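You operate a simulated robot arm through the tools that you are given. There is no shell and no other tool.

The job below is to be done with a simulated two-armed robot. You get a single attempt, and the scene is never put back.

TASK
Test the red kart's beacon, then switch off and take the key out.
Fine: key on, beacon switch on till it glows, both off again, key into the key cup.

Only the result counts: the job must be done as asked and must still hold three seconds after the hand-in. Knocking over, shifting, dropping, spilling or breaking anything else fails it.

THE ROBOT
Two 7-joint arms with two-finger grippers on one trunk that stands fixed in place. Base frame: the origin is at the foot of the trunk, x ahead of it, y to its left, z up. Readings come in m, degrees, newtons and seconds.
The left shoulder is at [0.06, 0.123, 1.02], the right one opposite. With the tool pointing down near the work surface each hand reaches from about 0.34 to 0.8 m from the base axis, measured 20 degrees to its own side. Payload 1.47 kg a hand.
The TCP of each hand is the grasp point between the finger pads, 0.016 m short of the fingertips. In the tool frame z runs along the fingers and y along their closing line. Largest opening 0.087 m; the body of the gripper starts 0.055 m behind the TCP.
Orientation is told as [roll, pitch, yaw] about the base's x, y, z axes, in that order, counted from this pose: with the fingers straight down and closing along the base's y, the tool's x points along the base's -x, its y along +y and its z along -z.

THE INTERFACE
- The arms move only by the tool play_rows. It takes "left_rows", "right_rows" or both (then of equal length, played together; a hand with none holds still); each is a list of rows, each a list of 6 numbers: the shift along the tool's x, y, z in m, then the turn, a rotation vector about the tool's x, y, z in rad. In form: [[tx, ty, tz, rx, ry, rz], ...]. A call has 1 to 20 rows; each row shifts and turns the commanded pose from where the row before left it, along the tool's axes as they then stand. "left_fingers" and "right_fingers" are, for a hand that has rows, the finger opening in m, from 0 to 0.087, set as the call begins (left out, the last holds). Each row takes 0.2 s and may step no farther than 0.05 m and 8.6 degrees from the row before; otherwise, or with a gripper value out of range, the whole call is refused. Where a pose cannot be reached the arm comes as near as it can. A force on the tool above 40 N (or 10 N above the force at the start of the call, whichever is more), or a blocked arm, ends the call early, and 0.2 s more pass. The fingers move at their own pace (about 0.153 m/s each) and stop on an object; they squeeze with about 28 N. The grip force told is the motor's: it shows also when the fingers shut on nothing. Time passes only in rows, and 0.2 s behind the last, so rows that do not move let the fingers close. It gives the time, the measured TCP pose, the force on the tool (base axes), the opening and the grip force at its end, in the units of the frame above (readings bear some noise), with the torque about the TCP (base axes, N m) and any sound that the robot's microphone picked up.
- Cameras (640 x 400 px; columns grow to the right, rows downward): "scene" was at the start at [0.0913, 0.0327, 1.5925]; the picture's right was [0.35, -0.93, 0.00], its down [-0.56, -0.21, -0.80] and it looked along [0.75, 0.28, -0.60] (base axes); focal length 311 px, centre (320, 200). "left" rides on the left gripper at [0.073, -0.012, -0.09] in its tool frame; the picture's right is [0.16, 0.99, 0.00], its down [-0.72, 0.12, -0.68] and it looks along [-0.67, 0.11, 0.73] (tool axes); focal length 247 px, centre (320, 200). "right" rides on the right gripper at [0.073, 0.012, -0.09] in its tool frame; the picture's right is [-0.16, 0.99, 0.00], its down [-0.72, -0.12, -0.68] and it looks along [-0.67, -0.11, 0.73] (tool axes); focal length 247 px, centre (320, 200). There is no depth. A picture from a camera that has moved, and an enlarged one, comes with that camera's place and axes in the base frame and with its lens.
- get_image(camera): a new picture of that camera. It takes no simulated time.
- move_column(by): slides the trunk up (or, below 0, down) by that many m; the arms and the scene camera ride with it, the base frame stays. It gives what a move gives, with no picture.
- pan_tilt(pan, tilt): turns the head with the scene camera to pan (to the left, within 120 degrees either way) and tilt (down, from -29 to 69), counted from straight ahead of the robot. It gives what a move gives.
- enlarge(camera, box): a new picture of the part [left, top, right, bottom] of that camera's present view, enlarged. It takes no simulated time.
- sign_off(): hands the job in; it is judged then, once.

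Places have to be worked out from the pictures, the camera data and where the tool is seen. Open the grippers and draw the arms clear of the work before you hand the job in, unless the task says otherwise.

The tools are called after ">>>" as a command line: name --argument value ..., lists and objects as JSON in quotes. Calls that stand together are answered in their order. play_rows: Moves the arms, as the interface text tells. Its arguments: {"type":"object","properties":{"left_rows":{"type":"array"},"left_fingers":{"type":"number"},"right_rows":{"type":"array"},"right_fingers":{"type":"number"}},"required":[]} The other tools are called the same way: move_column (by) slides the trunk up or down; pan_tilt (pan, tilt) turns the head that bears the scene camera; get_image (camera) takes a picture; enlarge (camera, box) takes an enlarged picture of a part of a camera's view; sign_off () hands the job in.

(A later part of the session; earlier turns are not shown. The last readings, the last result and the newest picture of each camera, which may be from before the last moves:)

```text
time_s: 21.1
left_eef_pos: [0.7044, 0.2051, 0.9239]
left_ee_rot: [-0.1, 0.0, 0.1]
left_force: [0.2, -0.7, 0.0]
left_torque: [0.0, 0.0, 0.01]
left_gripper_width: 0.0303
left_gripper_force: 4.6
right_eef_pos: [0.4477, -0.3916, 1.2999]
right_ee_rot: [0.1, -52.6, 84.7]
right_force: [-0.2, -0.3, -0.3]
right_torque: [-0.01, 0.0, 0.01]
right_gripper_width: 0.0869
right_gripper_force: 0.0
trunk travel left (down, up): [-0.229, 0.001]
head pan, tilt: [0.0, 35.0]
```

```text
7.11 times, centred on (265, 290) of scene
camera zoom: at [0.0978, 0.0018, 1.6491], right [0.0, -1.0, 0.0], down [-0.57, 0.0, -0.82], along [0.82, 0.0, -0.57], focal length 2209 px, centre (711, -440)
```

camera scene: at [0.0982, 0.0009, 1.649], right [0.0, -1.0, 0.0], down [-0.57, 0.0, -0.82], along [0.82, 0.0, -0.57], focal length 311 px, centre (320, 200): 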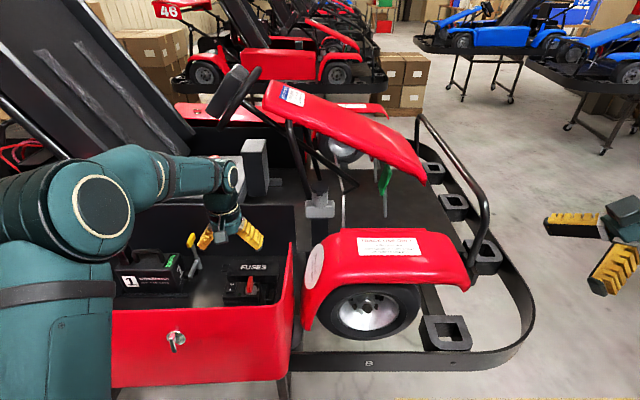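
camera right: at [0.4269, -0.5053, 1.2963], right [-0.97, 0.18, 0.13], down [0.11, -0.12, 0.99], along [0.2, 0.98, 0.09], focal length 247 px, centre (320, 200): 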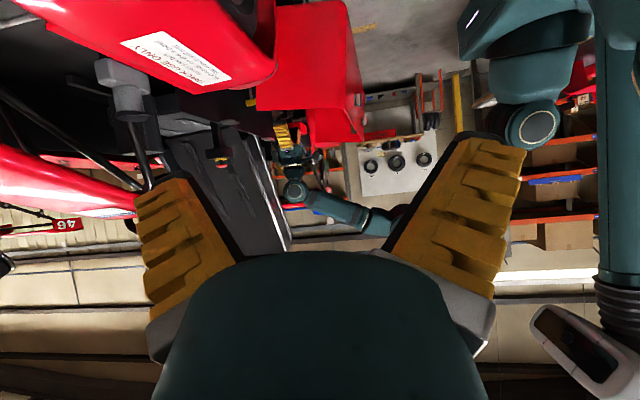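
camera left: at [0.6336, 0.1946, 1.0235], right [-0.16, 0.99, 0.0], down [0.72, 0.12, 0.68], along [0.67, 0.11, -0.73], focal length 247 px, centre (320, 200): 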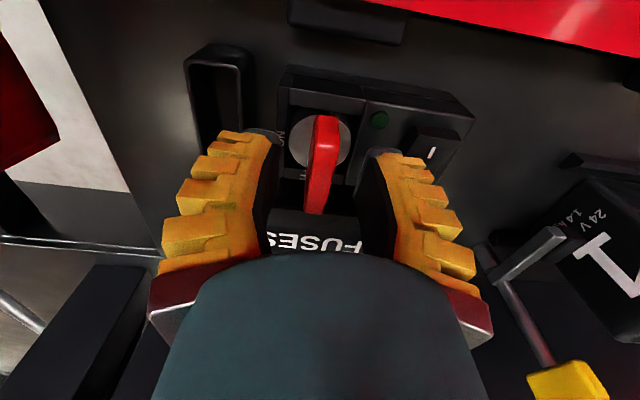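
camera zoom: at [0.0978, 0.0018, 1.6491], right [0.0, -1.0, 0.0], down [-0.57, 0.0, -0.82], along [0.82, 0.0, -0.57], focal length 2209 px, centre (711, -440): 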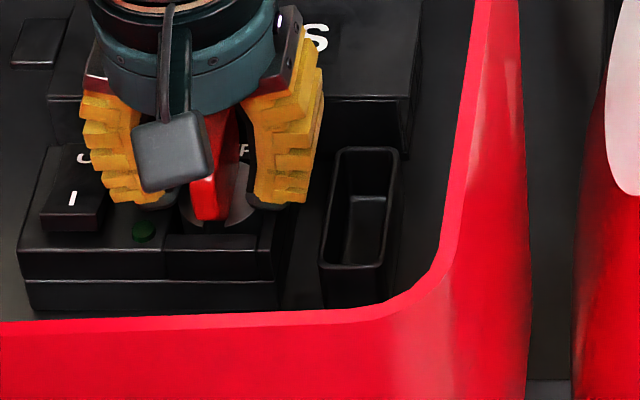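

Fingers straddle the key with no contact force. I close on it.

>>> play_rows --left_rows '[[-0.001, 0.0003, 0, 0, 0, 0], [0, 0, 0, 0, 0, 0], [0, 0, 0, 0, 0, 0]]' --left_fingers 0.0

>>> enlarge --camera "left" --box '[230, 60, 430, 260]'

```text
time_s: 21.9
left_eef_pos: [0.7069, 0.2056, 0.9237]
left_ee_rot: [0.0, 0.0, 0.1]
left_force: [-0.6, -0.7, 7.9]
left_torque: [0.03, 0.06, 0.02]
left_gripper_width: 0.0059
left_gripper_force: 28.5
right_eef_pos: [0.4489, -0.3908, 1.2993]
right_ee_rot: [0.1, -52.7, 84.8]
right_force: [0.0, 1.0, 0.3]
right_torque: [-0.03, 0.02, 0.0]
right_gripper_width: 0.0868
right_gripper_force: 0.0
trunk travel left (down, up): [-0.229, 0.001]
head pan, tilt: [0.0, 35.0]
```

```text
2.00 times, centred on (330, 160) of left
camera zoom: at [0.6341, 0.1947, 1.0147], right [-0.16, 0.99, 0.0], down [0.72, 0.12, 0.68], along [0.67, 0.11, -0.73], focal length 494 px, centre (300, 280)
```

zoom: 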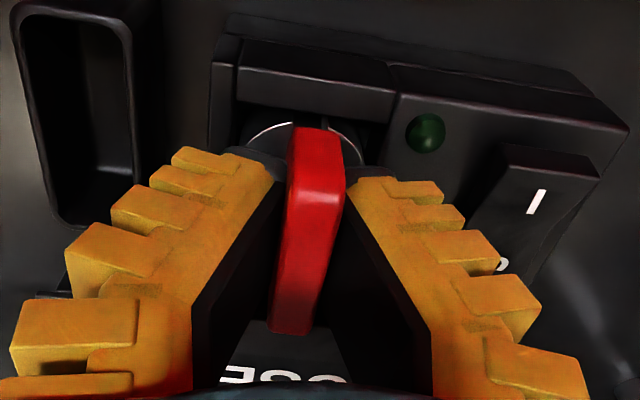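

Gripped (width 6 mm, 28 N), but there's an 8 N upward push, likely the fingertips touching the lock face as they close. I reopen, rise 4 mm and regrip.

>>> play_rows --left_rows '[[0, 0, 0, 0, 0, 0], [0, 0, -0.002, 0, 0, 0], [0, 0, -0.002, 0, 0, 0], [0, 0, 0, 0, 0, 0]]' --left_fingers 0.022

>>> play_rows --left_rows '[[0, 0, 0, 0, 0, 0], [0, 0, 0, 0, 0, 0], [0, 0, 0, 0, 0, 0]]' --left_fingers 0.0

```text
time_s: 22.9
left_eef_pos: [0.706, 0.2066, 0.9286]
left_ee_rot: [0.0, 0.1, 0.0]
left_force: [-0.9, 0.0, 0.6]
left_torque: [0.01, 0.0, -0.05]
left_gripper_width: 0.0284
left_gripper_force: 5.1
right_eef_pos: [0.4487, -0.3908, 1.3003]
right_ee_rot: [0.0, -52.7, 84.9]
right_force: [0.1, -0.2, 0.2]
right_torque: [0.0, 0.0, -0.01]
right_gripper_width: 0.0869
right_gripper_force: 0.0
trunk travel left (down, up): [-0.229, 0.001]
head pan, tilt: [0.0, 35.0]
```

```text
time_s: 23.7
left_eef_pos: [0.7058, 0.2051, 0.9298]
left_ee_rot: [0.0, -0.2, 0.1]
left_force: [-0.2, 0.7, 5.9]
left_torque: [0.03, 0.07, 0.0]
left_gripper_width: 0.0061
left_gripper_force: 27.9
right_eef_pos: [0.448, -0.3931, 1.2992]
right_ee_rot: [0.0, -52.7, 84.9]
right_force: [0.2, -0.3, -0.1]
right_torque: [-0.01, 0.02, -0.02]
right_gripper_width: 0.087
right_gripper_force: 0.0
trunk travel left (down, up): [-0.229, 0.001]
head pan, tilt: [0.0, 35.0]
```

Grip is firm; the small axial load is from the linkage, not the panel. I turn the key clockwise (toward ON, the ‑y side), half way first, watching torque.

>>> play_rows --left_rows '[[0, 0, 0, 0, 0, 0.13], [0, 0, 0, 0, 0, 0.13], [0, 0, 0, 0, 0, 0.13], [0, 0, 0, 0, 0, 0.13], [0, 0, 0, 0, 0, 0.13], [0, 0, 0, 0, 0, 0.13]]'

>>> get_image --camera "left"

>>> get_image --camera "scene"

```text
time_s: 25.1
left_eef_pos: [0.7053, 0.2041, 0.9283]
left_ee_rot: [0.1, 0.0, -44.9]
left_force: [0.6, -4.4, 8.1]
left_torque: [-0.12, -0.07, 0.06]
left_gripper_width: 0.0063
left_gripper_force: 28.1
right_eef_pos: [0.4475, -0.3921, 1.2984]
right_ee_rot: [0.0, -52.9, 84.7]
right_force: [-0.5, 0.2, 0.4]
right_torque: [-0.03, 0.05, 0.03]
right_gripper_width: 0.087
right_gripper_force: 0.0
trunk travel left (down, up): [-0.229, 0.001]
head pan, tilt: [0.0, 35.0]
```

```text
taken
camera left: at [0.647, 0.2484, 1.0181], right [0.58, 0.81, 0.0], down [0.59, -0.43, 0.68], along [0.55, -0.4, -0.73], focal length 247 px, centre (320, 200)
```

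left: 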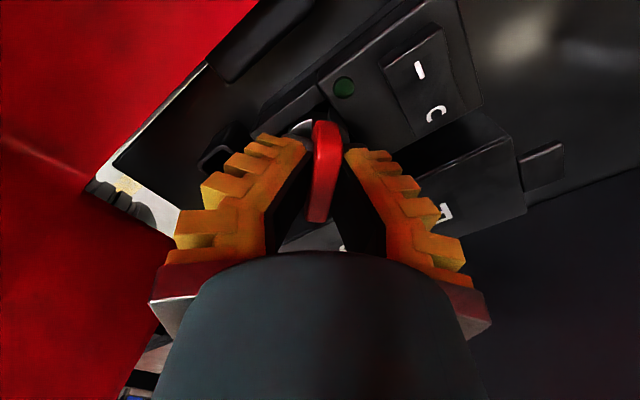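

```text
taken
camera scene: at [0.097, 0.0008, 1.6492], right [0.0, -1.0, 0.0], down [-0.57, 0.0, -0.82], along [0.82, 0.0, -0.57], focal length 311 px, centre (320, 200)
```

scene: 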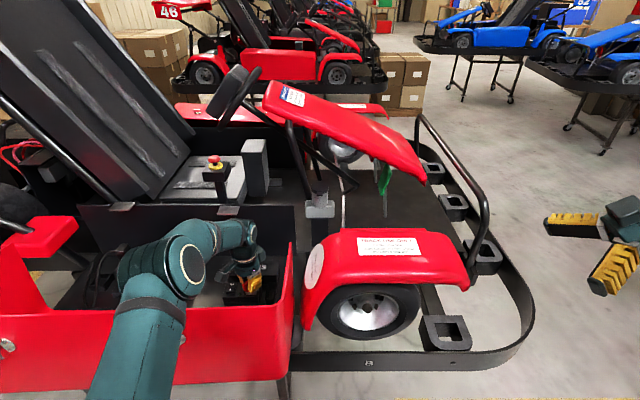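

Key turns with the hand. The elbow has swung with the yaw, so I check its clearance over the rim from the right camera before going on.

>>> enlarge --camera "right" --box '[240, 60, 440, 250]'

>>> enlarge --camera "scene" --box '[100, 200, 320, 340]'

```text
2.11 times, centred on (340, 155) of right
camera zoom: at [0.426, -0.5054, 1.2966], right [-0.97, 0.19, 0.13], down [0.11, -0.11, 0.99], along [0.2, 0.98, 0.09], focal length 520 px, centre (278, 295)
```

zoom: 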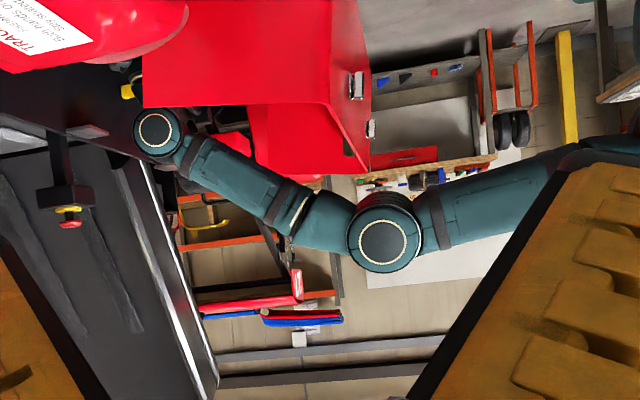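

```text
2.86 times, centred on (210, 270) of scene
camera zoom: at [0.097, 0.0008, 1.6492], right [0.0, -1.0, 0.0], down [-0.57, 0.0, -0.82], along [0.82, 0.0, -0.57], focal length 887 px, centre (634, 0)
```

zoom: 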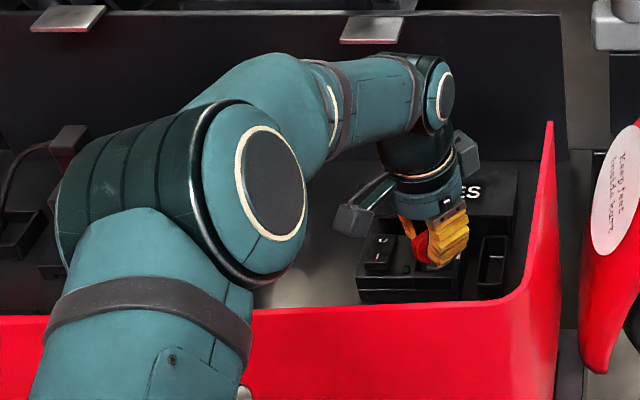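

The elbow and forearm stay well above the rim. I finish the turn to 90°.

>>> play_rows --left_rows '[[0, 0, 0, 0, 0, 0.131], [0, 0, 0, 0, 0, 0.131], [0, 0, 0, 0, 0, 0.131], [0, 0, 0, 0, 0, 0.131], [0, 0, 0, 0, 0, 0.131], [0, 0, 0, 0, 0, 0.131]]'

>>> get_image --camera "left"

>>> enlarge --camera "scene" --box '[200, 235, 320, 315]'

>>> get_image --camera "scene"

```text
time_s: 26.5
left_eef_pos: [0.7059, 0.2036, 0.9288]
left_ee_rot: [0.1, 0.0, -89.9]
left_force: [-1.1, -9.3, 8.2]
left_torque: [-0.29, 0.04, 0.01]
left_gripper_width: 0.0058
left_gripper_force: 28.2
right_eef_pos: [0.4478, -0.3928, 1.2993]
right_ee_rot: [0.1, -52.8, 84.8]
right_force: [0.6, -0.4, 0.5]
right_torque: [0.0, 0.03, -0.04]
right_gripper_width: 0.0872
right_gripper_force: 0.0
trunk travel left (down, up): [-0.229, 0.001]
head pan, tilt: [0.0, 35.0]
```

```text
taken
camera left: at [0.6946, 0.2778, 1.0183], right [0.99, 0.16, 0.0], down [0.12, -0.72, 0.68], along [0.11, -0.67, -0.73], focal length 247 px, centre (320, 200)
```

left: 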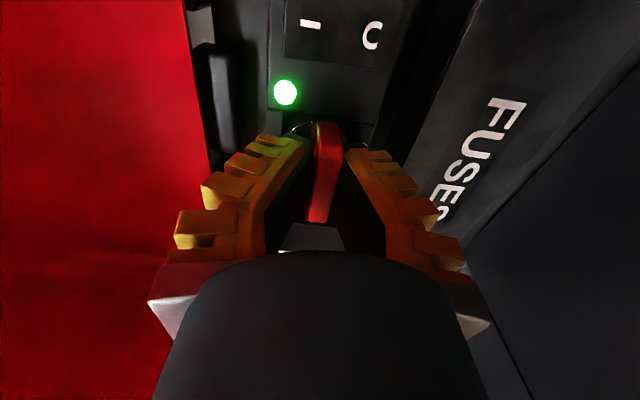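

```text
5.00 times, centred on (260, 275) of scene
camera zoom: at [0.0968, 0.0004, 1.6492], right [0.0, -1.0, 0.0], down [-0.57, 0.0, -0.82], along [0.82, 0.0, -0.57], focal length 1553 px, centre (620, -175)
```

zoom: 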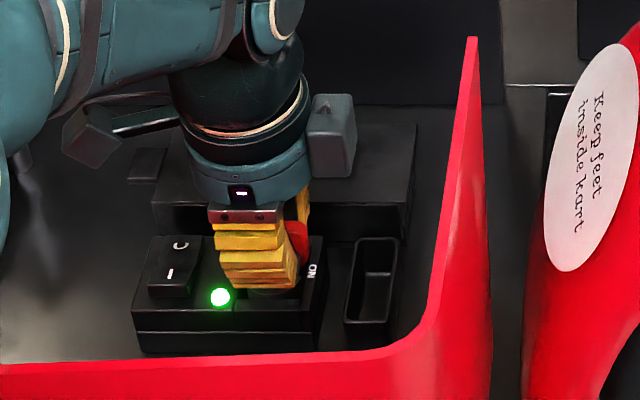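

```text
taken
camera scene: at [0.0968, 0.0004, 1.6492], right [0.0, -1.0, 0.0], down [-0.57, 0.0, -0.82], along [0.82, 0.0, -0.57], focal length 311 px, centre (320, 200)
```

scene: 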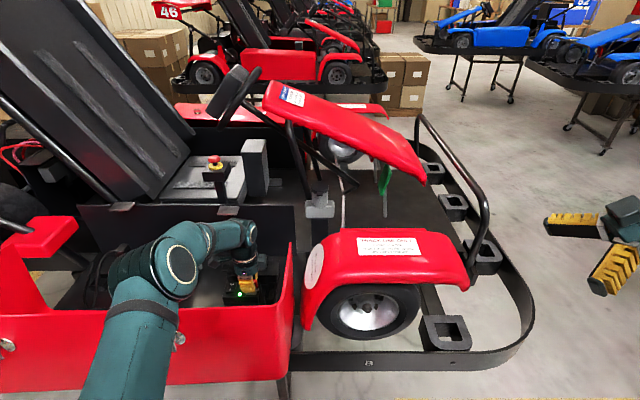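

The green power lamp is lit: key is ON. I open the fingers slightly, rise clear of the bow and read the pose.

>>> play_rows --left_rows '[[0, 0, 0, 0, 0, 0], [0, 0, 0, 0, 0, 0], [0, 0, -0.02, 0, 0, 0], [0, 0, -0.025, 0, 0, 0], [0, 0, 0, 0, 0, 0]]' --left_fingers 0.022

>>> get_image --camera "left"

>>> enlarge --camera "scene" --box '[200, 235, 320, 315]'

```text
time_s: 27.7
left_eef_pos: [0.7068, 0.2063, 0.973]
left_ee_rot: [-0.1, 0.0, -89.8]
left_force: [-0.2, 0.3, -0.6]
left_torque: [0.02, 0.01, 0.01]
left_gripper_width: 0.0285
left_gripper_force: 5.0
right_eef_pos: [0.4494, -0.3904, 1.2998]
right_ee_rot: [-0.1, -52.7, 84.7]
right_force: [0.1, -0.1, -0.1]
right_torque: [-0.01, -0.01, -0.01]
right_gripper_width: 0.0872
right_gripper_force: 0.1
trunk travel left (down, up): [-0.229, 0.001]
head pan, tilt: [0.0, 35.0]
```

```text
taken
camera left: at [0.6955, 0.2795, 1.0624], right [0.99, 0.16, 0.0], down [0.12, -0.72, 0.68], along [0.11, -0.67, -0.73], focal length 247 px, centre (320, 200)
```

left: 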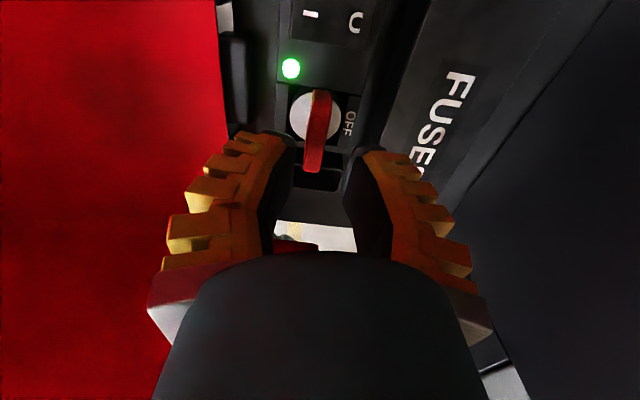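

```text
5.00 times, centred on (260, 275) of scene
camera zoom: at [0.0983, 0.002, 1.649], right [0.0, -1.0, 0.0], down [-0.57, 0.0, -0.82], along [0.82, 0.0, -0.57], focal length 1553 px, centre (620, -175)
```

zoom: 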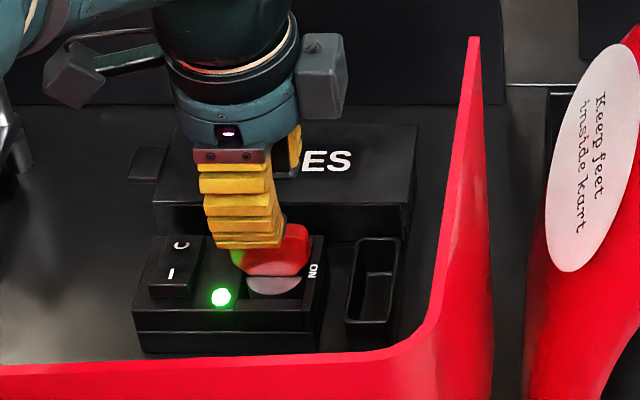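

Key stays at ON, lamp lit; lock axis refined to (0.705, 0.204) and the rocker's I end at (0.694, 0.263). I close the fingers and move above the rocker's I end.

>>> play_rows --left_rows '[[0.02, -0.006, 0, 0, 0, 0], [0.02, -0.006, 0, 0, 0, 0], [0.0167, -0.0045, 0, 0, 0, 0], [0, 0, 0, 0, 0, 0]]' --left_fingers 0.0

>>> get_image --camera "left"

>>> enlarge --camera "scene" --box '[200, 235, 320, 315]'

```text
time_s: 28.7
left_eef_pos: [0.6901, 0.262, 0.973]
left_ee_rot: [0.0, 0.0, -89.7]
left_force: [-0.2, 1.4, 0.5]
left_torque: [-0.01, -0.04, -0.05]
left_gripper_width: 0.0002
left_gripper_force: 28.0
right_eef_pos: [0.4495, -0.3924, 1.2988]
right_ee_rot: [0.0, -52.6, 84.8]
right_force: [0.5, -0.3, -0.3]
right_torque: [-0.01, 0.01, 0.02]
right_gripper_width: 0.087
right_gripper_force: 0.2
trunk travel left (down, up): [-0.229, 0.001]
head pan, tilt: [0.0, 35.0]
```

```text
taken
camera left: at [0.6788, 0.3354, 1.0622], right [0.99, 0.16, 0.0], down [0.12, -0.72, 0.68], along [0.11, -0.67, -0.73], focal length 247 px, centre (320, 200)
```

left: 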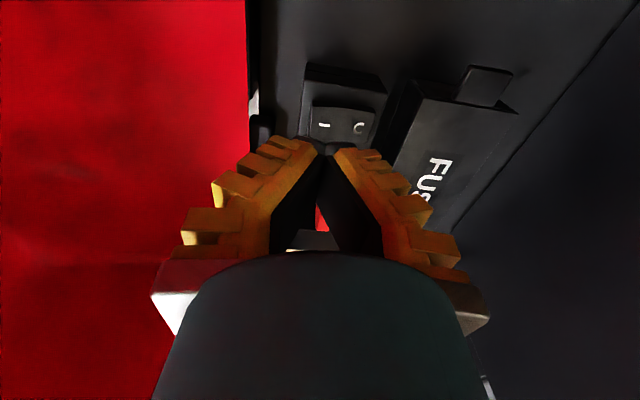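

```text
5.00 times, centred on (260, 275) of scene
camera zoom: at [0.098, 0.0013, 1.6491], right [0.0, -1.0, 0.0], down [-0.57, 0.0, -0.82], along [0.82, 0.0, -0.57], focal length 1553 px, centre (620, -175)
```

zoom: 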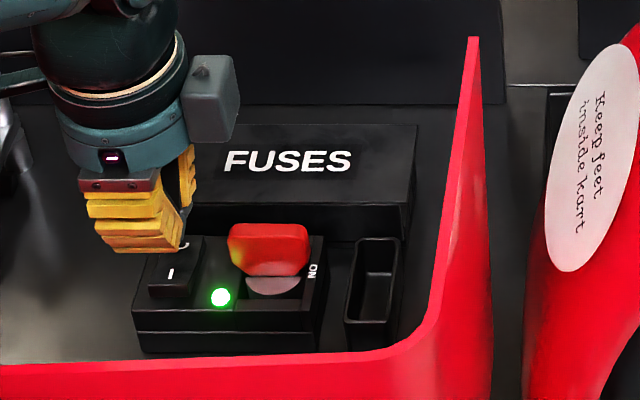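

Closed tips are right above the I end (0.690, 0.262). I lower quickly to just above it, then in small steps.

>>> play_rows --left_rows '[[0, 0, 0.02, 0, 0, 0], [0, 0, 0.015, 0, 0, 0], [0, 0, 0.003, 0, 0, 0], [0, 0, 0.003, 0, 0, 0]]'

>>> enlarge --camera "scene" --box '[200, 235, 320, 315]'

>>> enlarge --camera "left" --box '[230, 40, 430, 240]'

```text
time_s: 29.7
left_eef_pos: [0.6889, 0.2622, 0.9324]
left_ee_rot: [0.1, -0.1, -89.9]
left_force: [0.7, -0.1, -0.3]
left_torque: [-0.01, 0.02, 0.02]
left_gripper_width: 0.0002
left_gripper_force: 27.7
right_eef_pos: [0.449, -0.3915, 1.2997]
right_ee_rot: [0.0, -52.7, 84.8]
right_force: [0.1, -0.6, -0.5]
right_torque: [0.02, 0.0, -0.01]
right_gripper_width: 0.0872
right_gripper_force: 0.0
trunk travel left (down, up): [-0.229, 0.001]
head pan, tilt: [0.0, 35.0]
```

```text
5.00 times, centred on (260, 275) of scene
camera zoom: at [0.0979, 0.0018, 1.6491], right [0.0, -1.0, 0.0], down [-0.57, 0.0, -0.82], along [0.82, 0.0, -0.57], focal length 1553 px, centre (620, -175)
```

zoom: 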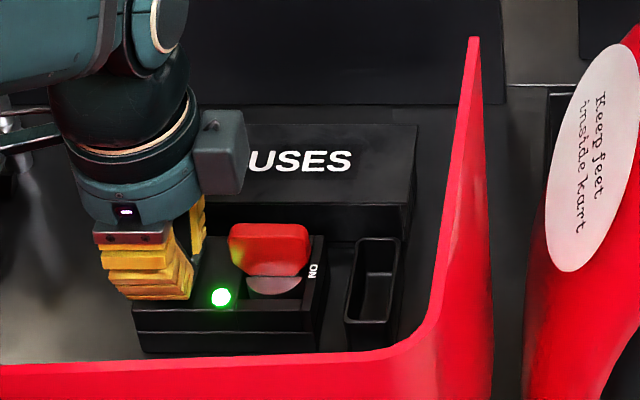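

```text
2.00 times, centred on (330, 140) of left
camera zoom: at [0.6788, 0.336, 1.0215], right [0.99, 0.16, 0.0], down [0.12, -0.72, 0.68], along [0.11, -0.67, -0.73], focal length 494 px, centre (300, 320)
```

zoom: 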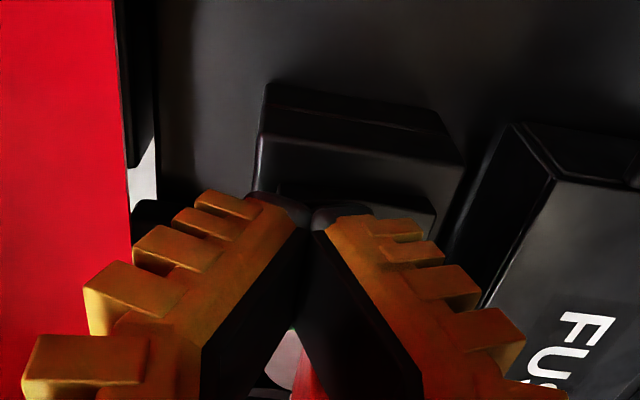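

No contact yet (tips ≈0.916). I press on in 2 mm steps.

>>> play_rows --left_rows '[[0, 0, 0.002, 0, 0, 0], [0, 0, 0.002, 0, 0, 0], [0, 0, 0.002, 0, 0, 0]]'

```text
time_s: 30.5
left_eef_pos: [0.6875, 0.2614, 0.9266]
left_ee_rot: [0.0, -0.1, -89.9]
left_force: [-1.2, -0.7, 2.2]
left_torque: [-0.01, 0.02, -0.03]
left_gripper_width: 0.0
left_gripper_force: 28.0
right_eef_pos: [0.4489, -0.3914, 1.2991]
right_ee_rot: [0.0, -52.7, 84.8]
right_force: [-0.5, -0.4, 0.1]
right_torque: [-0.03, -0.01, -0.02]
right_gripper_width: 0.087
right_gripper_force: 0.1
trunk travel left (down, up): [-0.229, 0.001]
head pan, tilt: [0.0, 35.0]
```

Slight contact now (2 N at tip z≈0.91). I press further in small steps.

>>> play_rows --left_rows '[[0, 0, 0.002, 0, 0, 0], [0, 0, 0.002, 0, 0, 0]]'

>>> enlarge --camera "scene" --box '[200, 235, 320, 315]'

>>> enlarge --camera "left" --box '[230, 40, 430, 240]'

```text
time_s: 31.1
left_eef_pos: [0.6885, 0.2611, 0.9248]
left_ee_rot: [0.2, 0.1, -89.8]
left_force: [-2.9, -0.7, 14.0]
left_torque: [0.0, -0.16, -0.04]
left_gripper_width: 0.0
left_gripper_force: 28.2
right_eef_pos: [0.4474, -0.3915, 1.3009]
right_ee_rot: [-0.1, -52.8, 84.9]
right_force: [0.0, 0.7, 0.4]
right_torque: [-0.03, 0.01, -0.02]
right_gripper_width: 0.087
right_gripper_force: 0.0
trunk travel left (down, up): [-0.229, 0.001]
head pan, tilt: [0.0, 35.0]
```

```text
5.00 times, centred on (260, 275) of scene
camera zoom: at [0.0961, 0.0013, 1.6494], right [0.0, -1.0, 0.0], down [-0.57, 0.0, -0.82], along [0.82, 0.0, -0.57], focal length 1553 px, centre (620, -175)
```

zoom: 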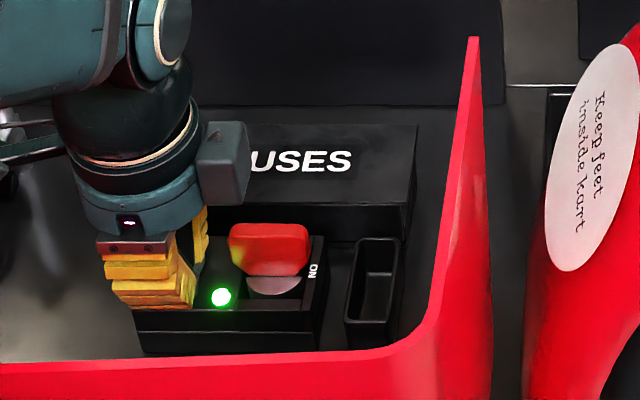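

```text
2.00 times, centred on (330, 140) of left
camera zoom: at [0.6779, 0.3356, 1.0138], right [0.99, 0.16, 0.0], down [0.12, -0.72, 0.68], along [0.11, -0.67, -0.73], focal length 494 px, centre (300, 320)
```

zoom: 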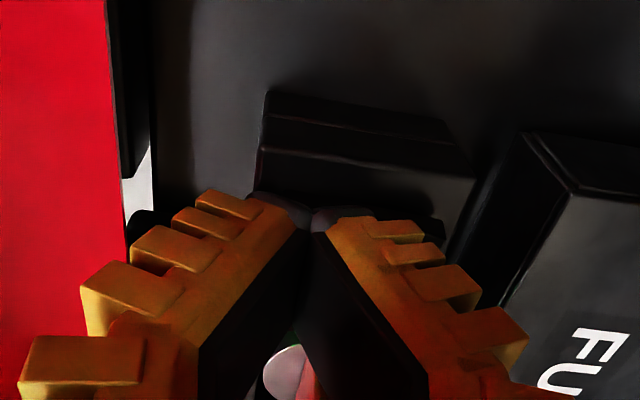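

14 N, the rocker hasn't snapped yet. I press a little more.

>>> play_rows --left_rows '[[0, 0, 0.002, 0, 0, 0], [0, 0, 0.001, 0, 0, 0]]'

>>> enlarge --camera "scene" --box '[200, 235, 320, 315]'

```text
time_s: 31.7
left_eef_pos: [0.6892, 0.263, 0.9235]
left_ee_rot: [0.5, 0.2, -89.7]
left_force: [-3.7, 2.7, 34.3]
left_torque: [0.02, -0.4, -0.02]
left_gripper_width: 0.0
left_gripper_force: 27.6
right_eef_pos: [0.4465, -0.3918, 1.3007]
right_ee_rot: [-0.1, -52.9, 85.0]
right_force: [-1.2, -0.8, -0.2]
right_torque: [0.0, 0.01, -0.02]
right_gripper_width: 0.0871
right_gripper_force: 0.1
trunk travel left (down, up): [-0.229, 0.001]
head pan, tilt: [0.0, 35.0]
```

```text
5.00 times, centred on (260, 275) of scene
camera zoom: at [0.0937, 0.0007, 1.6496], right [0.0, -1.0, 0.0], down [-0.57, 0.0, -0.82], along [0.82, 0.0, -0.57], focal length 1553 px, centre (620, -175)
```

zoom: 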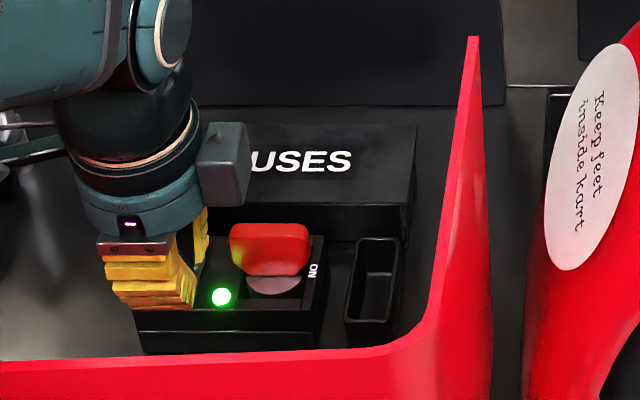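

34 N, but the contact torque shows the load at the +x edge of the tips, meaning the rocker has probably already tipped to I. I back off upward and look for the rocker state and the beacon.

>>> play_rows --left_rows '[[0, 0, -0.01, 0, 0, 0], [0, 0, -0.02, 0, 0, 0], [0, 0, -0.02, 0, 0, 0], [0, 0, 0, 0, 0, 0]]'

>>> get_image --camera "left"

>>> get_image --camera "scene"

>>> enlarge --camera "scene" --box '[200, 235, 320, 315]'

>>> get_image --camera "right"

```text
time_s: 32.7
left_eef_pos: [0.6892, 0.2614, 0.9684]
left_ee_rot: [-0.1, 0.0, -89.8]
left_force: [-0.1, 0.9, 0.2]
left_torque: [0.05, 0.02, 0.0]
left_gripper_width: 0.0001
left_gripper_force: 28.3
right_eef_pos: [0.4487, -0.3916, 1.2985]
right_ee_rot: [-0.1, -52.7, 84.8]
right_force: [-0.5, -0.2, 0.9]
right_torque: [-0.01, -0.02, 0.04]
right_gripper_width: 0.0869
right_gripper_force: 0.0
trunk travel left (down, up): [-0.229, 0.001]
head pan, tilt: [0.0, 35.0]
```

```text
taken
camera left: at [0.6777, 0.3356, 1.058], right [0.99, 0.16, 0.0], down [0.12, -0.72, 0.68], along [0.11, -0.67, -0.73], focal length 247 px, centre (320, 200)
```

left: 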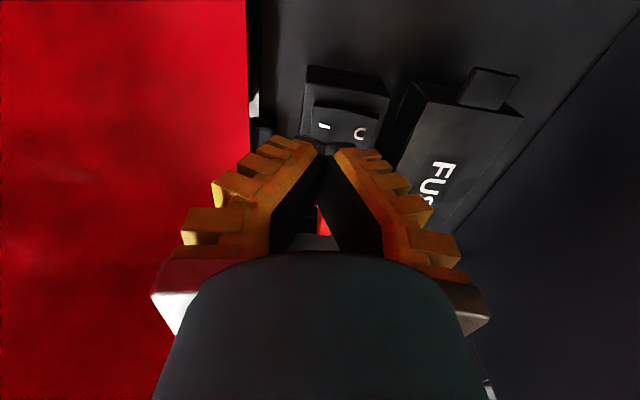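

```text
taken
camera scene: at [0.0976, 0.0018, 1.6491], right [0.0, -1.0, 0.0], down [-0.57, 0.0, -0.82], along [0.82, 0.0, -0.57], focal length 311 px, centre (320, 200)
```

scene: 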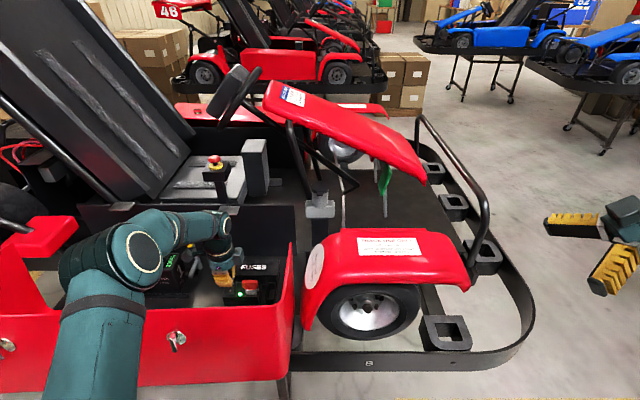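

```text
5.00 times, centred on (260, 275) of scene
camera zoom: at [0.0976, 0.0018, 1.6491], right [0.0, -1.0, 0.0], down [-0.57, 0.0, -0.82], along [0.82, 0.0, -0.57], focal length 1553 px, centre (620, -175)
```

zoom: 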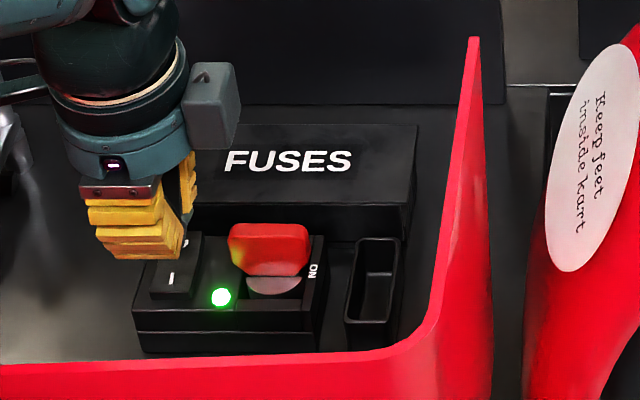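

```text
taken
camera right: at [0.4264, -0.5047, 1.2967], right [-0.97, 0.19, 0.13], down [0.11, -0.11, 0.99], along [0.2, 0.98, 0.09], focal length 247 px, centre (320, 200)
```

right: 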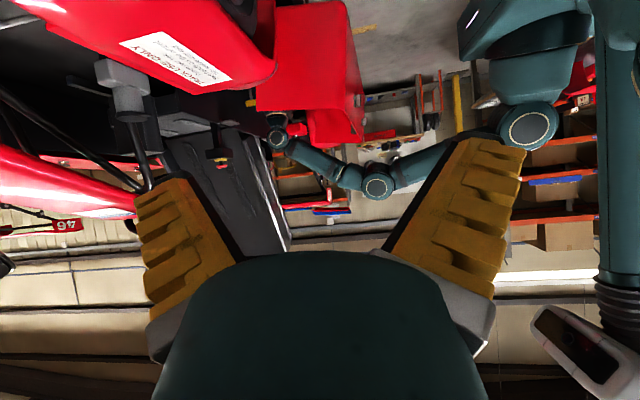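

The "I" mark sits a few pixels lower than before, so the rocker looks tipped to I. I enlarge it and look around for the glowing beacon.

>>> enlarge --camera "scene" --box '[220, 265, 280, 305]'

>>> pan_tilt --pan 35 --tilt 15

>>> get_image --camera "scene"

```text
10.00 times, centred on (250, 285) of scene
camera zoom: at [0.0976, 0.0018, 1.6491], right [0.0, -1.0, 0.0], down [-0.57, 0.0, -0.82], along [0.82, 0.0, -0.57], focal length 3106 px, centre (1020, -650)
```

zoom: 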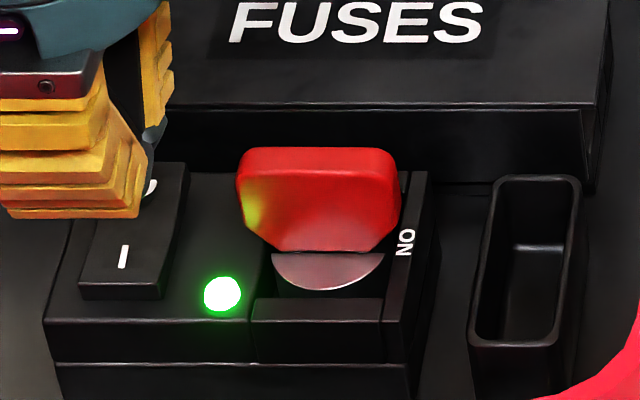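

```text
time_s: 33.7
left_eef_pos: [0.6893, 0.2619, 0.9684]
left_ee_rot: [0.0, 0.0, -89.8]
left_force: [-0.2, 0.3, -0.1]
left_torque: [0.03, -0.01, -0.02]
left_gripper_width: 0.0
left_gripper_force: 27.9
right_eef_pos: [0.4493, -0.3912, 1.2998]
right_ee_rot: [0.0, -52.6, 84.8]
right_force: [-0.7, 0.5, 0.1]
right_torque: [0.03, 0.01, 0.0]
right_gripper_width: 0.087
right_gripper_force: 0.0
trunk travel left (down, up): [-0.229, 0.001]
head pan, tilt: [35.0, 15.0]
```

```text
taken
camera scene: at [0.0864, 0.0553, 1.681], right [0.57, -0.82, 0.0], down [-0.21, -0.15, -0.97], along [0.79, 0.55, -0.26], focal length 311 px, centre (320, 200)
```

scene: 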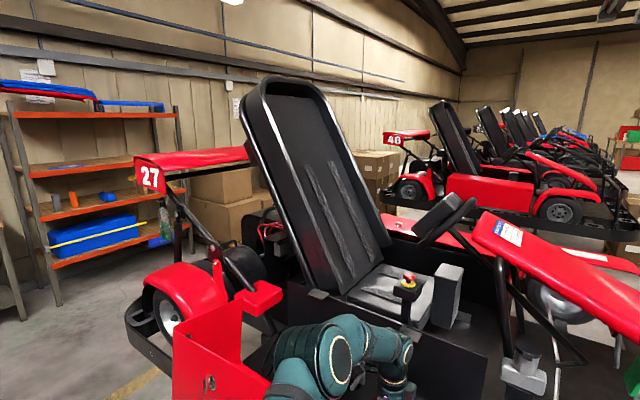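

Rocker's near end is clearly lower (ON). Now I search for the beacon by enlarging likely places.

>>> enlarge --camera "scene" --box '[120, 130, 280, 330]'

>>> enlarge --camera "scene" --box '[340, 180, 500, 330]'

>>> enlarge --camera "scene" --box '[460, 200, 640, 400]'

```text
2.00 times, centred on (200, 230) of scene
camera zoom: at [0.0864, 0.0553, 1.681], right [0.57, -0.82, 0.0], down [-0.21, -0.15, -0.97], along [0.79, 0.55, -0.26], focal length 621 px, centre (560, 140)
```

zoom: 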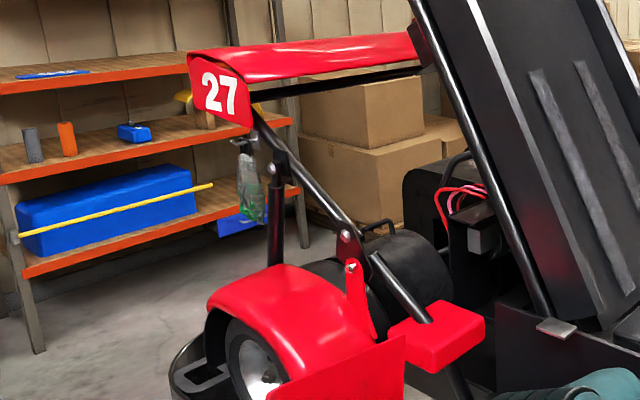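

```text
2.67 times, centred on (420, 255) of scene
camera zoom: at [0.0864, 0.0553, 1.681], right [0.57, -0.82, 0.0], down [-0.21, -0.15, -0.97], along [0.79, 0.55, -0.26], focal length 828 px, centre (53, 53)
```

zoom: 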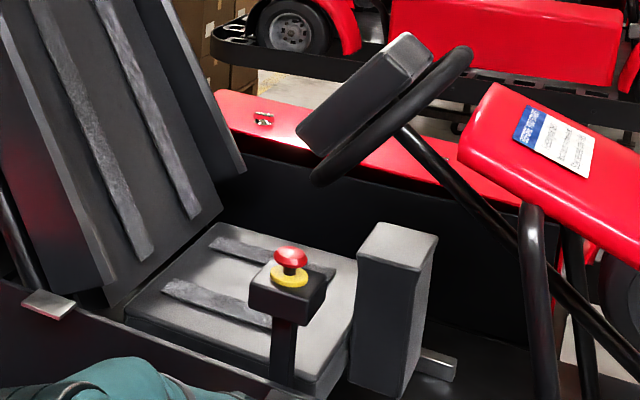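

```text
2.00 times, centred on (550, 300) of scene
camera zoom: at [0.0864, 0.0553, 1.681], right [0.57, -0.82, 0.0], down [-0.21, -0.15, -0.97], along [0.79, 0.55, -0.26], focal length 621 px, centre (-140, 0)
```

zoom: 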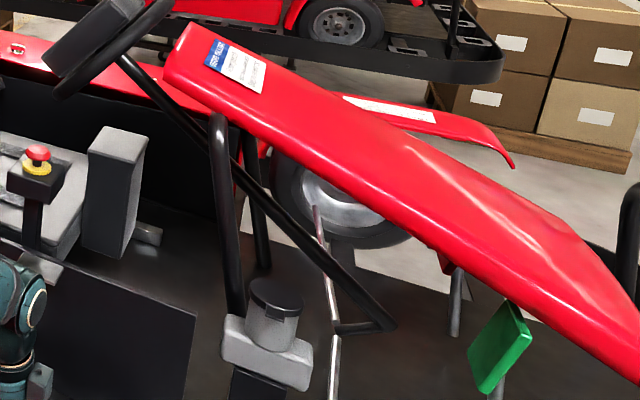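

There's a glassy object hanging under the rear wing near the "27" plate; I enlarge it, and turn the head further that way.

>>> enlarge --camera "scene" --box '[155, 180, 215, 260]'

>>> pan_tilt --pan 60 --tilt 20

>>> get_image --camera "scene"

>>> enlarge --camera "scene" --box '[280, 60, 440, 220]'

```text
5.00 times, centred on (185, 220) of scene
camera zoom: at [0.0864, 0.0553, 1.681], right [0.57, -0.82, 0.0], down [-0.21, -0.15, -0.97], along [0.79, 0.55, -0.26], focal length 1553 px, centre (995, 100)
```

zoom: 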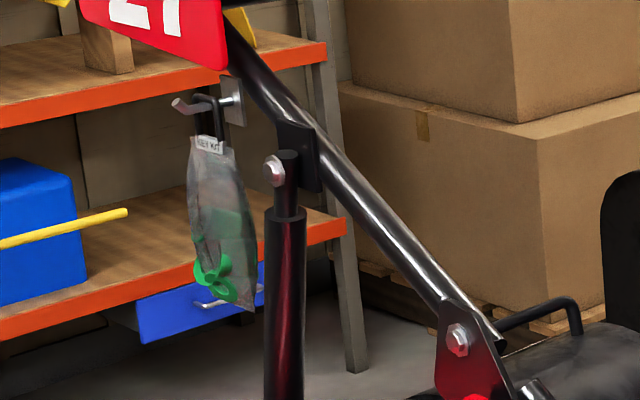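

```text
time_s: 34.6
left_eef_pos: [0.6878, 0.2619, 0.9688]
left_ee_rot: [0.0, -0.1, -89.9]
left_force: [-0.1, -0.4, -0.2]
left_torque: [0.02, 0.02, -0.01]
left_gripper_width: 0.0
left_gripper_force: 28.5
right_eef_pos: [0.4492, -0.3908, 1.2999]
right_ee_rot: [0.0, -52.7, 84.9]
right_force: [0.0, 0.1, 1.1]
right_torque: [0.0, 0.0, 0.06]
right_gripper_width: 0.087
right_gripper_force: 0.1
trunk travel left (down, up): [-0.229, 0.001]
head pan, tilt: [60.0, 20.0]
```

```text
taken
camera scene: at [0.0564, 0.0824, 1.673], right [0.87, -0.5, 0.0], down [-0.17, -0.3, -0.94], along [0.47, 0.81, -0.34], focal length 311 px, centre (320, 200)
```

scene: 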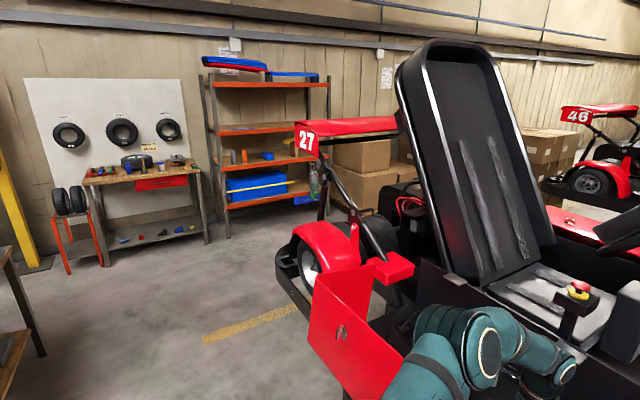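

```text
2.50 times, centred on (360, 140) of scene
camera zoom: at [0.0564, 0.0824, 1.673], right [0.87, -0.5, 0.0], down [-0.17, -0.3, -0.94], along [0.47, 0.81, -0.34], focal length 776 px, centre (220, 350)
```

zoom: 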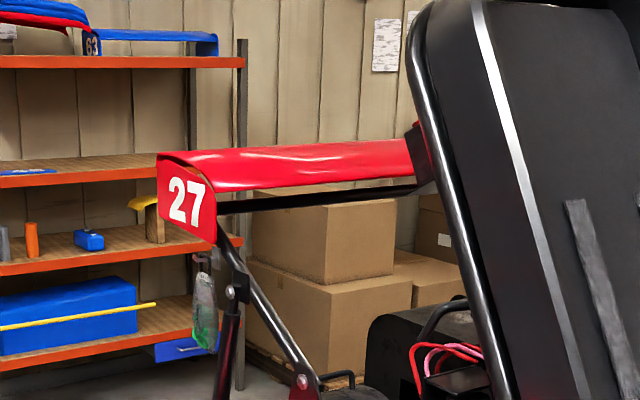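

That bag is just a kit hanging on the wing strut. No glow seen yet; I look ahead and to the right.

>>> pan_tilt --pan 5 --tilt 25

>>> get_image --camera "scene"

>>> enlarge --camera "scene" --box '[160, 120, 480, 320]'

>>> enlarge --camera "scene" --box '[0, 120, 200, 320]'

```text
time_s: 35.8
left_eef_pos: [0.6883, 0.2631, 0.9686]
left_ee_rot: [0.1, 0.0, -89.8]
left_force: [0.2, 0.3, 0.3]
left_torque: [0.0, 0.01, -0.02]
left_gripper_width: 0.0
left_gripper_force: 27.9
right_eef_pos: [0.4485, -0.3909, 1.2986]
right_ee_rot: [-0.1, -52.7, 84.8]
right_force: [0.2, -1.1, -0.2]
right_torque: [0.02, 0.0, 0.01]
right_gripper_width: 0.0869
right_gripper_force: 0.1
trunk travel left (down, up): [-0.229, 0.001]
head pan, tilt: [5.0, 25.0]
```

```text
taken
camera scene: at [0.1016, 0.0099, 1.6649], right [0.09, -1.0, 0.0], down [-0.42, -0.04, -0.91], along [0.9, 0.08, -0.42], focal length 311 px, centre (320, 200)
```

scene: 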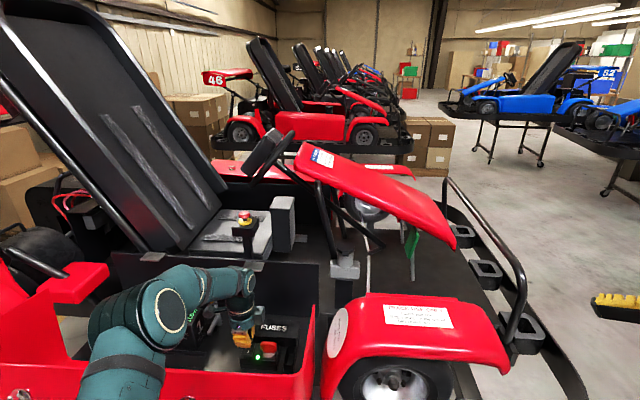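

```text
2.00 times, centred on (320, 220) of scene
camera zoom: at [0.1016, 0.0099, 1.6649], right [0.09, -1.0, 0.0], down [-0.42, -0.04, -0.91], along [0.9, 0.08, -0.42], focal length 621 px, centre (320, 160)
```

zoom: 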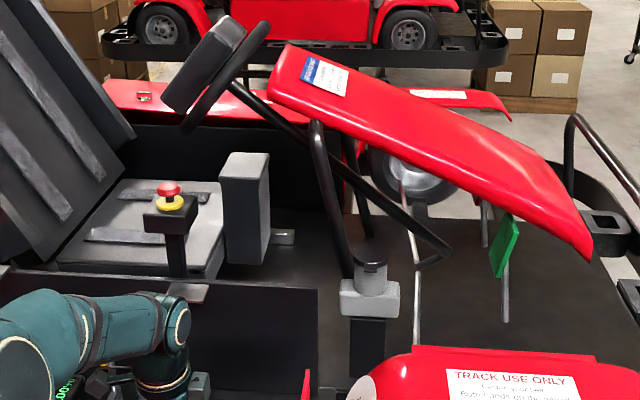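

```text
2.00 times, centred on (100, 220) of scene
camera zoom: at [0.1016, 0.0099, 1.6649], right [0.09, -1.0, 0.0], down [-0.42, -0.04, -0.91], along [0.9, 0.08, -0.42], focal length 621 px, centre (760, 160)
```

zoom: 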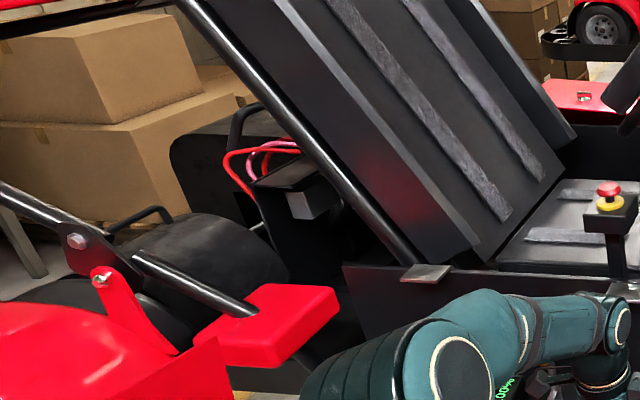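

Still no glow found. I look down-left at the rear of the kart and at the near floor side.

>>> pan_tilt --pan 50 --tilt 45

>>> get_image --camera "scene"

>>> pan_tilt --pan -25 --tilt 35

>>> get_image --camera "scene"

```text
time_s: 36.9
left_eef_pos: [0.6893, 0.2621, 0.9688]
left_ee_rot: [0.0, 0.0, -89.8]
left_force: [0.5, -0.2, 0.3]
left_torque: [0.0, 0.02, 0.01]
left_gripper_width: 0.0002
left_gripper_force: 28.3
right_eef_pos: [0.4491, -0.3902, 1.2995]
right_ee_rot: [0.0, -52.7, 84.8]
right_force: [-0.1, 0.0, -0.3]
right_torque: [-0.01, 0.0, -0.01]
right_gripper_width: 0.0869
right_gripper_force: 0.0
trunk travel left (down, up): [-0.229, 0.001]
head pan, tilt: [50.0, 45.0]
```

```text
taken
camera scene: at [0.0621, 0.0641, 1.6343], right [0.77, -0.64, 0.0], down [-0.45, -0.54, -0.71], along [0.46, 0.54, -0.71], focal length 311 px, centre (320, 200)
```

scene: 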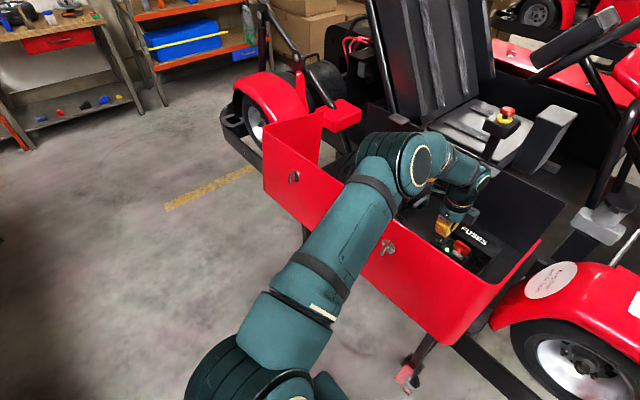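

```text
time_s: 38.4
left_eef_pos: [0.6892, 0.2636, 0.9688]
left_ee_rot: [0.0, 0.0, -89.8]
left_force: [0.6, 0.0, -0.4]
left_torque: [0.0, 0.0, 0.0]
left_gripper_width: 0.0
left_gripper_force: 28.6
right_eef_pos: [0.449, -0.3904, 1.2995]
right_ee_rot: [0.0, -52.8, 84.8]
right_force: [0.7, -0.6, 0.8]
right_torque: [0.01, 0.01, 0.0]
right_gripper_width: 0.0869
right_gripper_force: 0.1
trunk travel left (down, up): [-0.229, 0.001]
head pan, tilt: [-25.0, 35.0]
```

```text
taken
camera scene: at [0.0896, -0.0354, 1.6491], right [-0.42, -0.91, 0.0], down [-0.52, 0.24, -0.82], along [0.74, -0.35, -0.57], focal length 311 px, centre (320, 200)
```

scene: 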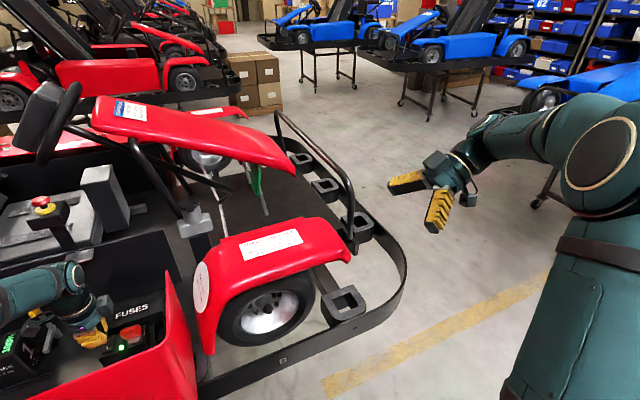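

No lit lamp found. A beacon may flash, so I take a wide view and sample it at several moments.

>>> pan_tilt --pan 28 --tilt 22

>>> get_image --camera "scene"

>>> play_rows --left_rows '[[0, 0, 0, 0, 0, 0]]'

>>> get_image --camera "scene"

>>> play_rows --left_rows '[[0, 0, 0, 0, 0, 0]]'

>>> get_image --camera "scene"

```text
time_s: 39.6
left_eef_pos: [0.689, 0.2628, 0.9683]
left_ee_rot: [-0.1, 0.0, -89.8]
left_force: [-0.1, 0.7, -0.3]
left_torque: [0.0, 0.03, -0.01]
left_gripper_width: 0.0
left_gripper_force: 28.9
right_eef_pos: [0.4496, -0.3911, 1.2999]
right_ee_rot: [0.1, -52.7, 84.7]
right_force: [0.7, 1.4, -0.3]
right_torque: [-0.02, 0.0, -0.01]
right_gripper_width: 0.0872
right_gripper_force: 0.0
trunk travel left (down, up): [-0.229, 0.001]
head pan, tilt: [28.0, 22.0]
```

```text
taken
camera scene: at [0.0918, 0.0453, 1.6697], right [0.47, -0.88, 0.0], down [-0.33, -0.18, -0.93], along [0.82, 0.43, -0.37], focal length 311 px, centre (320, 200)
```

scene: 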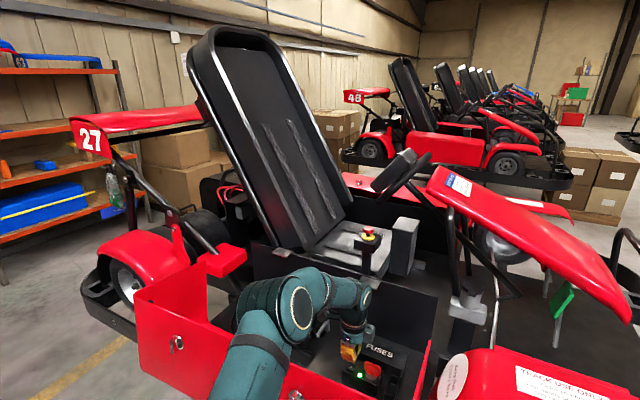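

```text
time_s: 40.0
left_eef_pos: [0.6894, 0.2625, 0.9683]
left_ee_rot: [0.0, 0.1, -89.9]
left_force: [0.5, -0.7, -0.3]
left_torque: [0.02, 0.0, 0.02]
left_gripper_width: 0.0
left_gripper_force: 28.4
right_eef_pos: [0.4493, -0.392, 1.2991]
right_ee_rot: [0.0, -52.7, 84.8]
right_force: [0.2, 0.5, 0.0]
right_torque: [-0.01, 0.0, -0.01]
right_gripper_width: 0.087
right_gripper_force: 0.1
trunk travel left (down, up): [-0.229, 0.001]
head pan, tilt: [28.0, 22.0]
```

```text
taken
camera scene: at [0.0917, 0.0454, 1.6697], right [0.47, -0.88, 0.0], down [-0.33, -0.18, -0.93], along [0.82, 0.44, -0.37], focal length 311 px, centre (320, 200)
```

scene: 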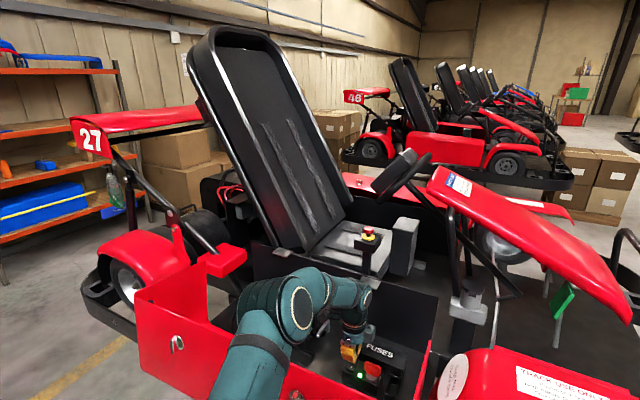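

```text
time_s: 40.4
left_eef_pos: [0.6885, 0.262, 0.9678]
left_ee_rot: [0.1, 0.0, -89.8]
left_force: [-0.6, -0.2, -0.4]
left_torque: [0.0, -0.02, 0.01]
left_gripper_width: 0.0002
left_gripper_force: 27.5
right_eef_pos: [0.4488, -0.3921, 1.2988]
right_ee_rot: [0.0, -52.7, 84.9]
right_force: [-0.8, -0.2, 0.1]
right_torque: [-0.04, -0.02, -0.01]
right_gripper_width: 0.087
right_gripper_force: 0.0
trunk travel left (down, up): [-0.229, 0.001]
head pan, tilt: [28.0, 22.0]
```

```text
taken
camera scene: at [0.0917, 0.0454, 1.6697], right [0.47, -0.88, 0.0], down [-0.33, -0.18, -0.93], along [0.82, 0.44, -0.37], focal length 311 px, centre (320, 200)
```

scene: 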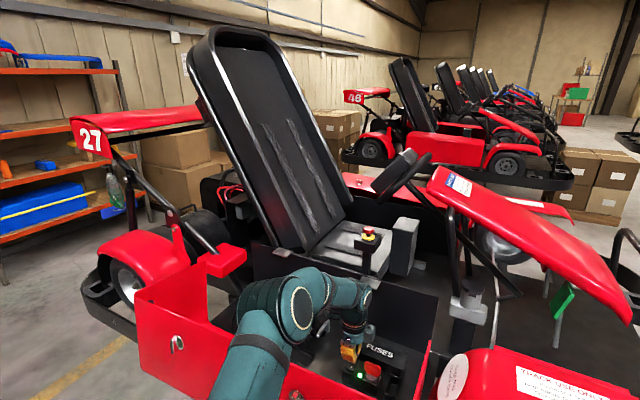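

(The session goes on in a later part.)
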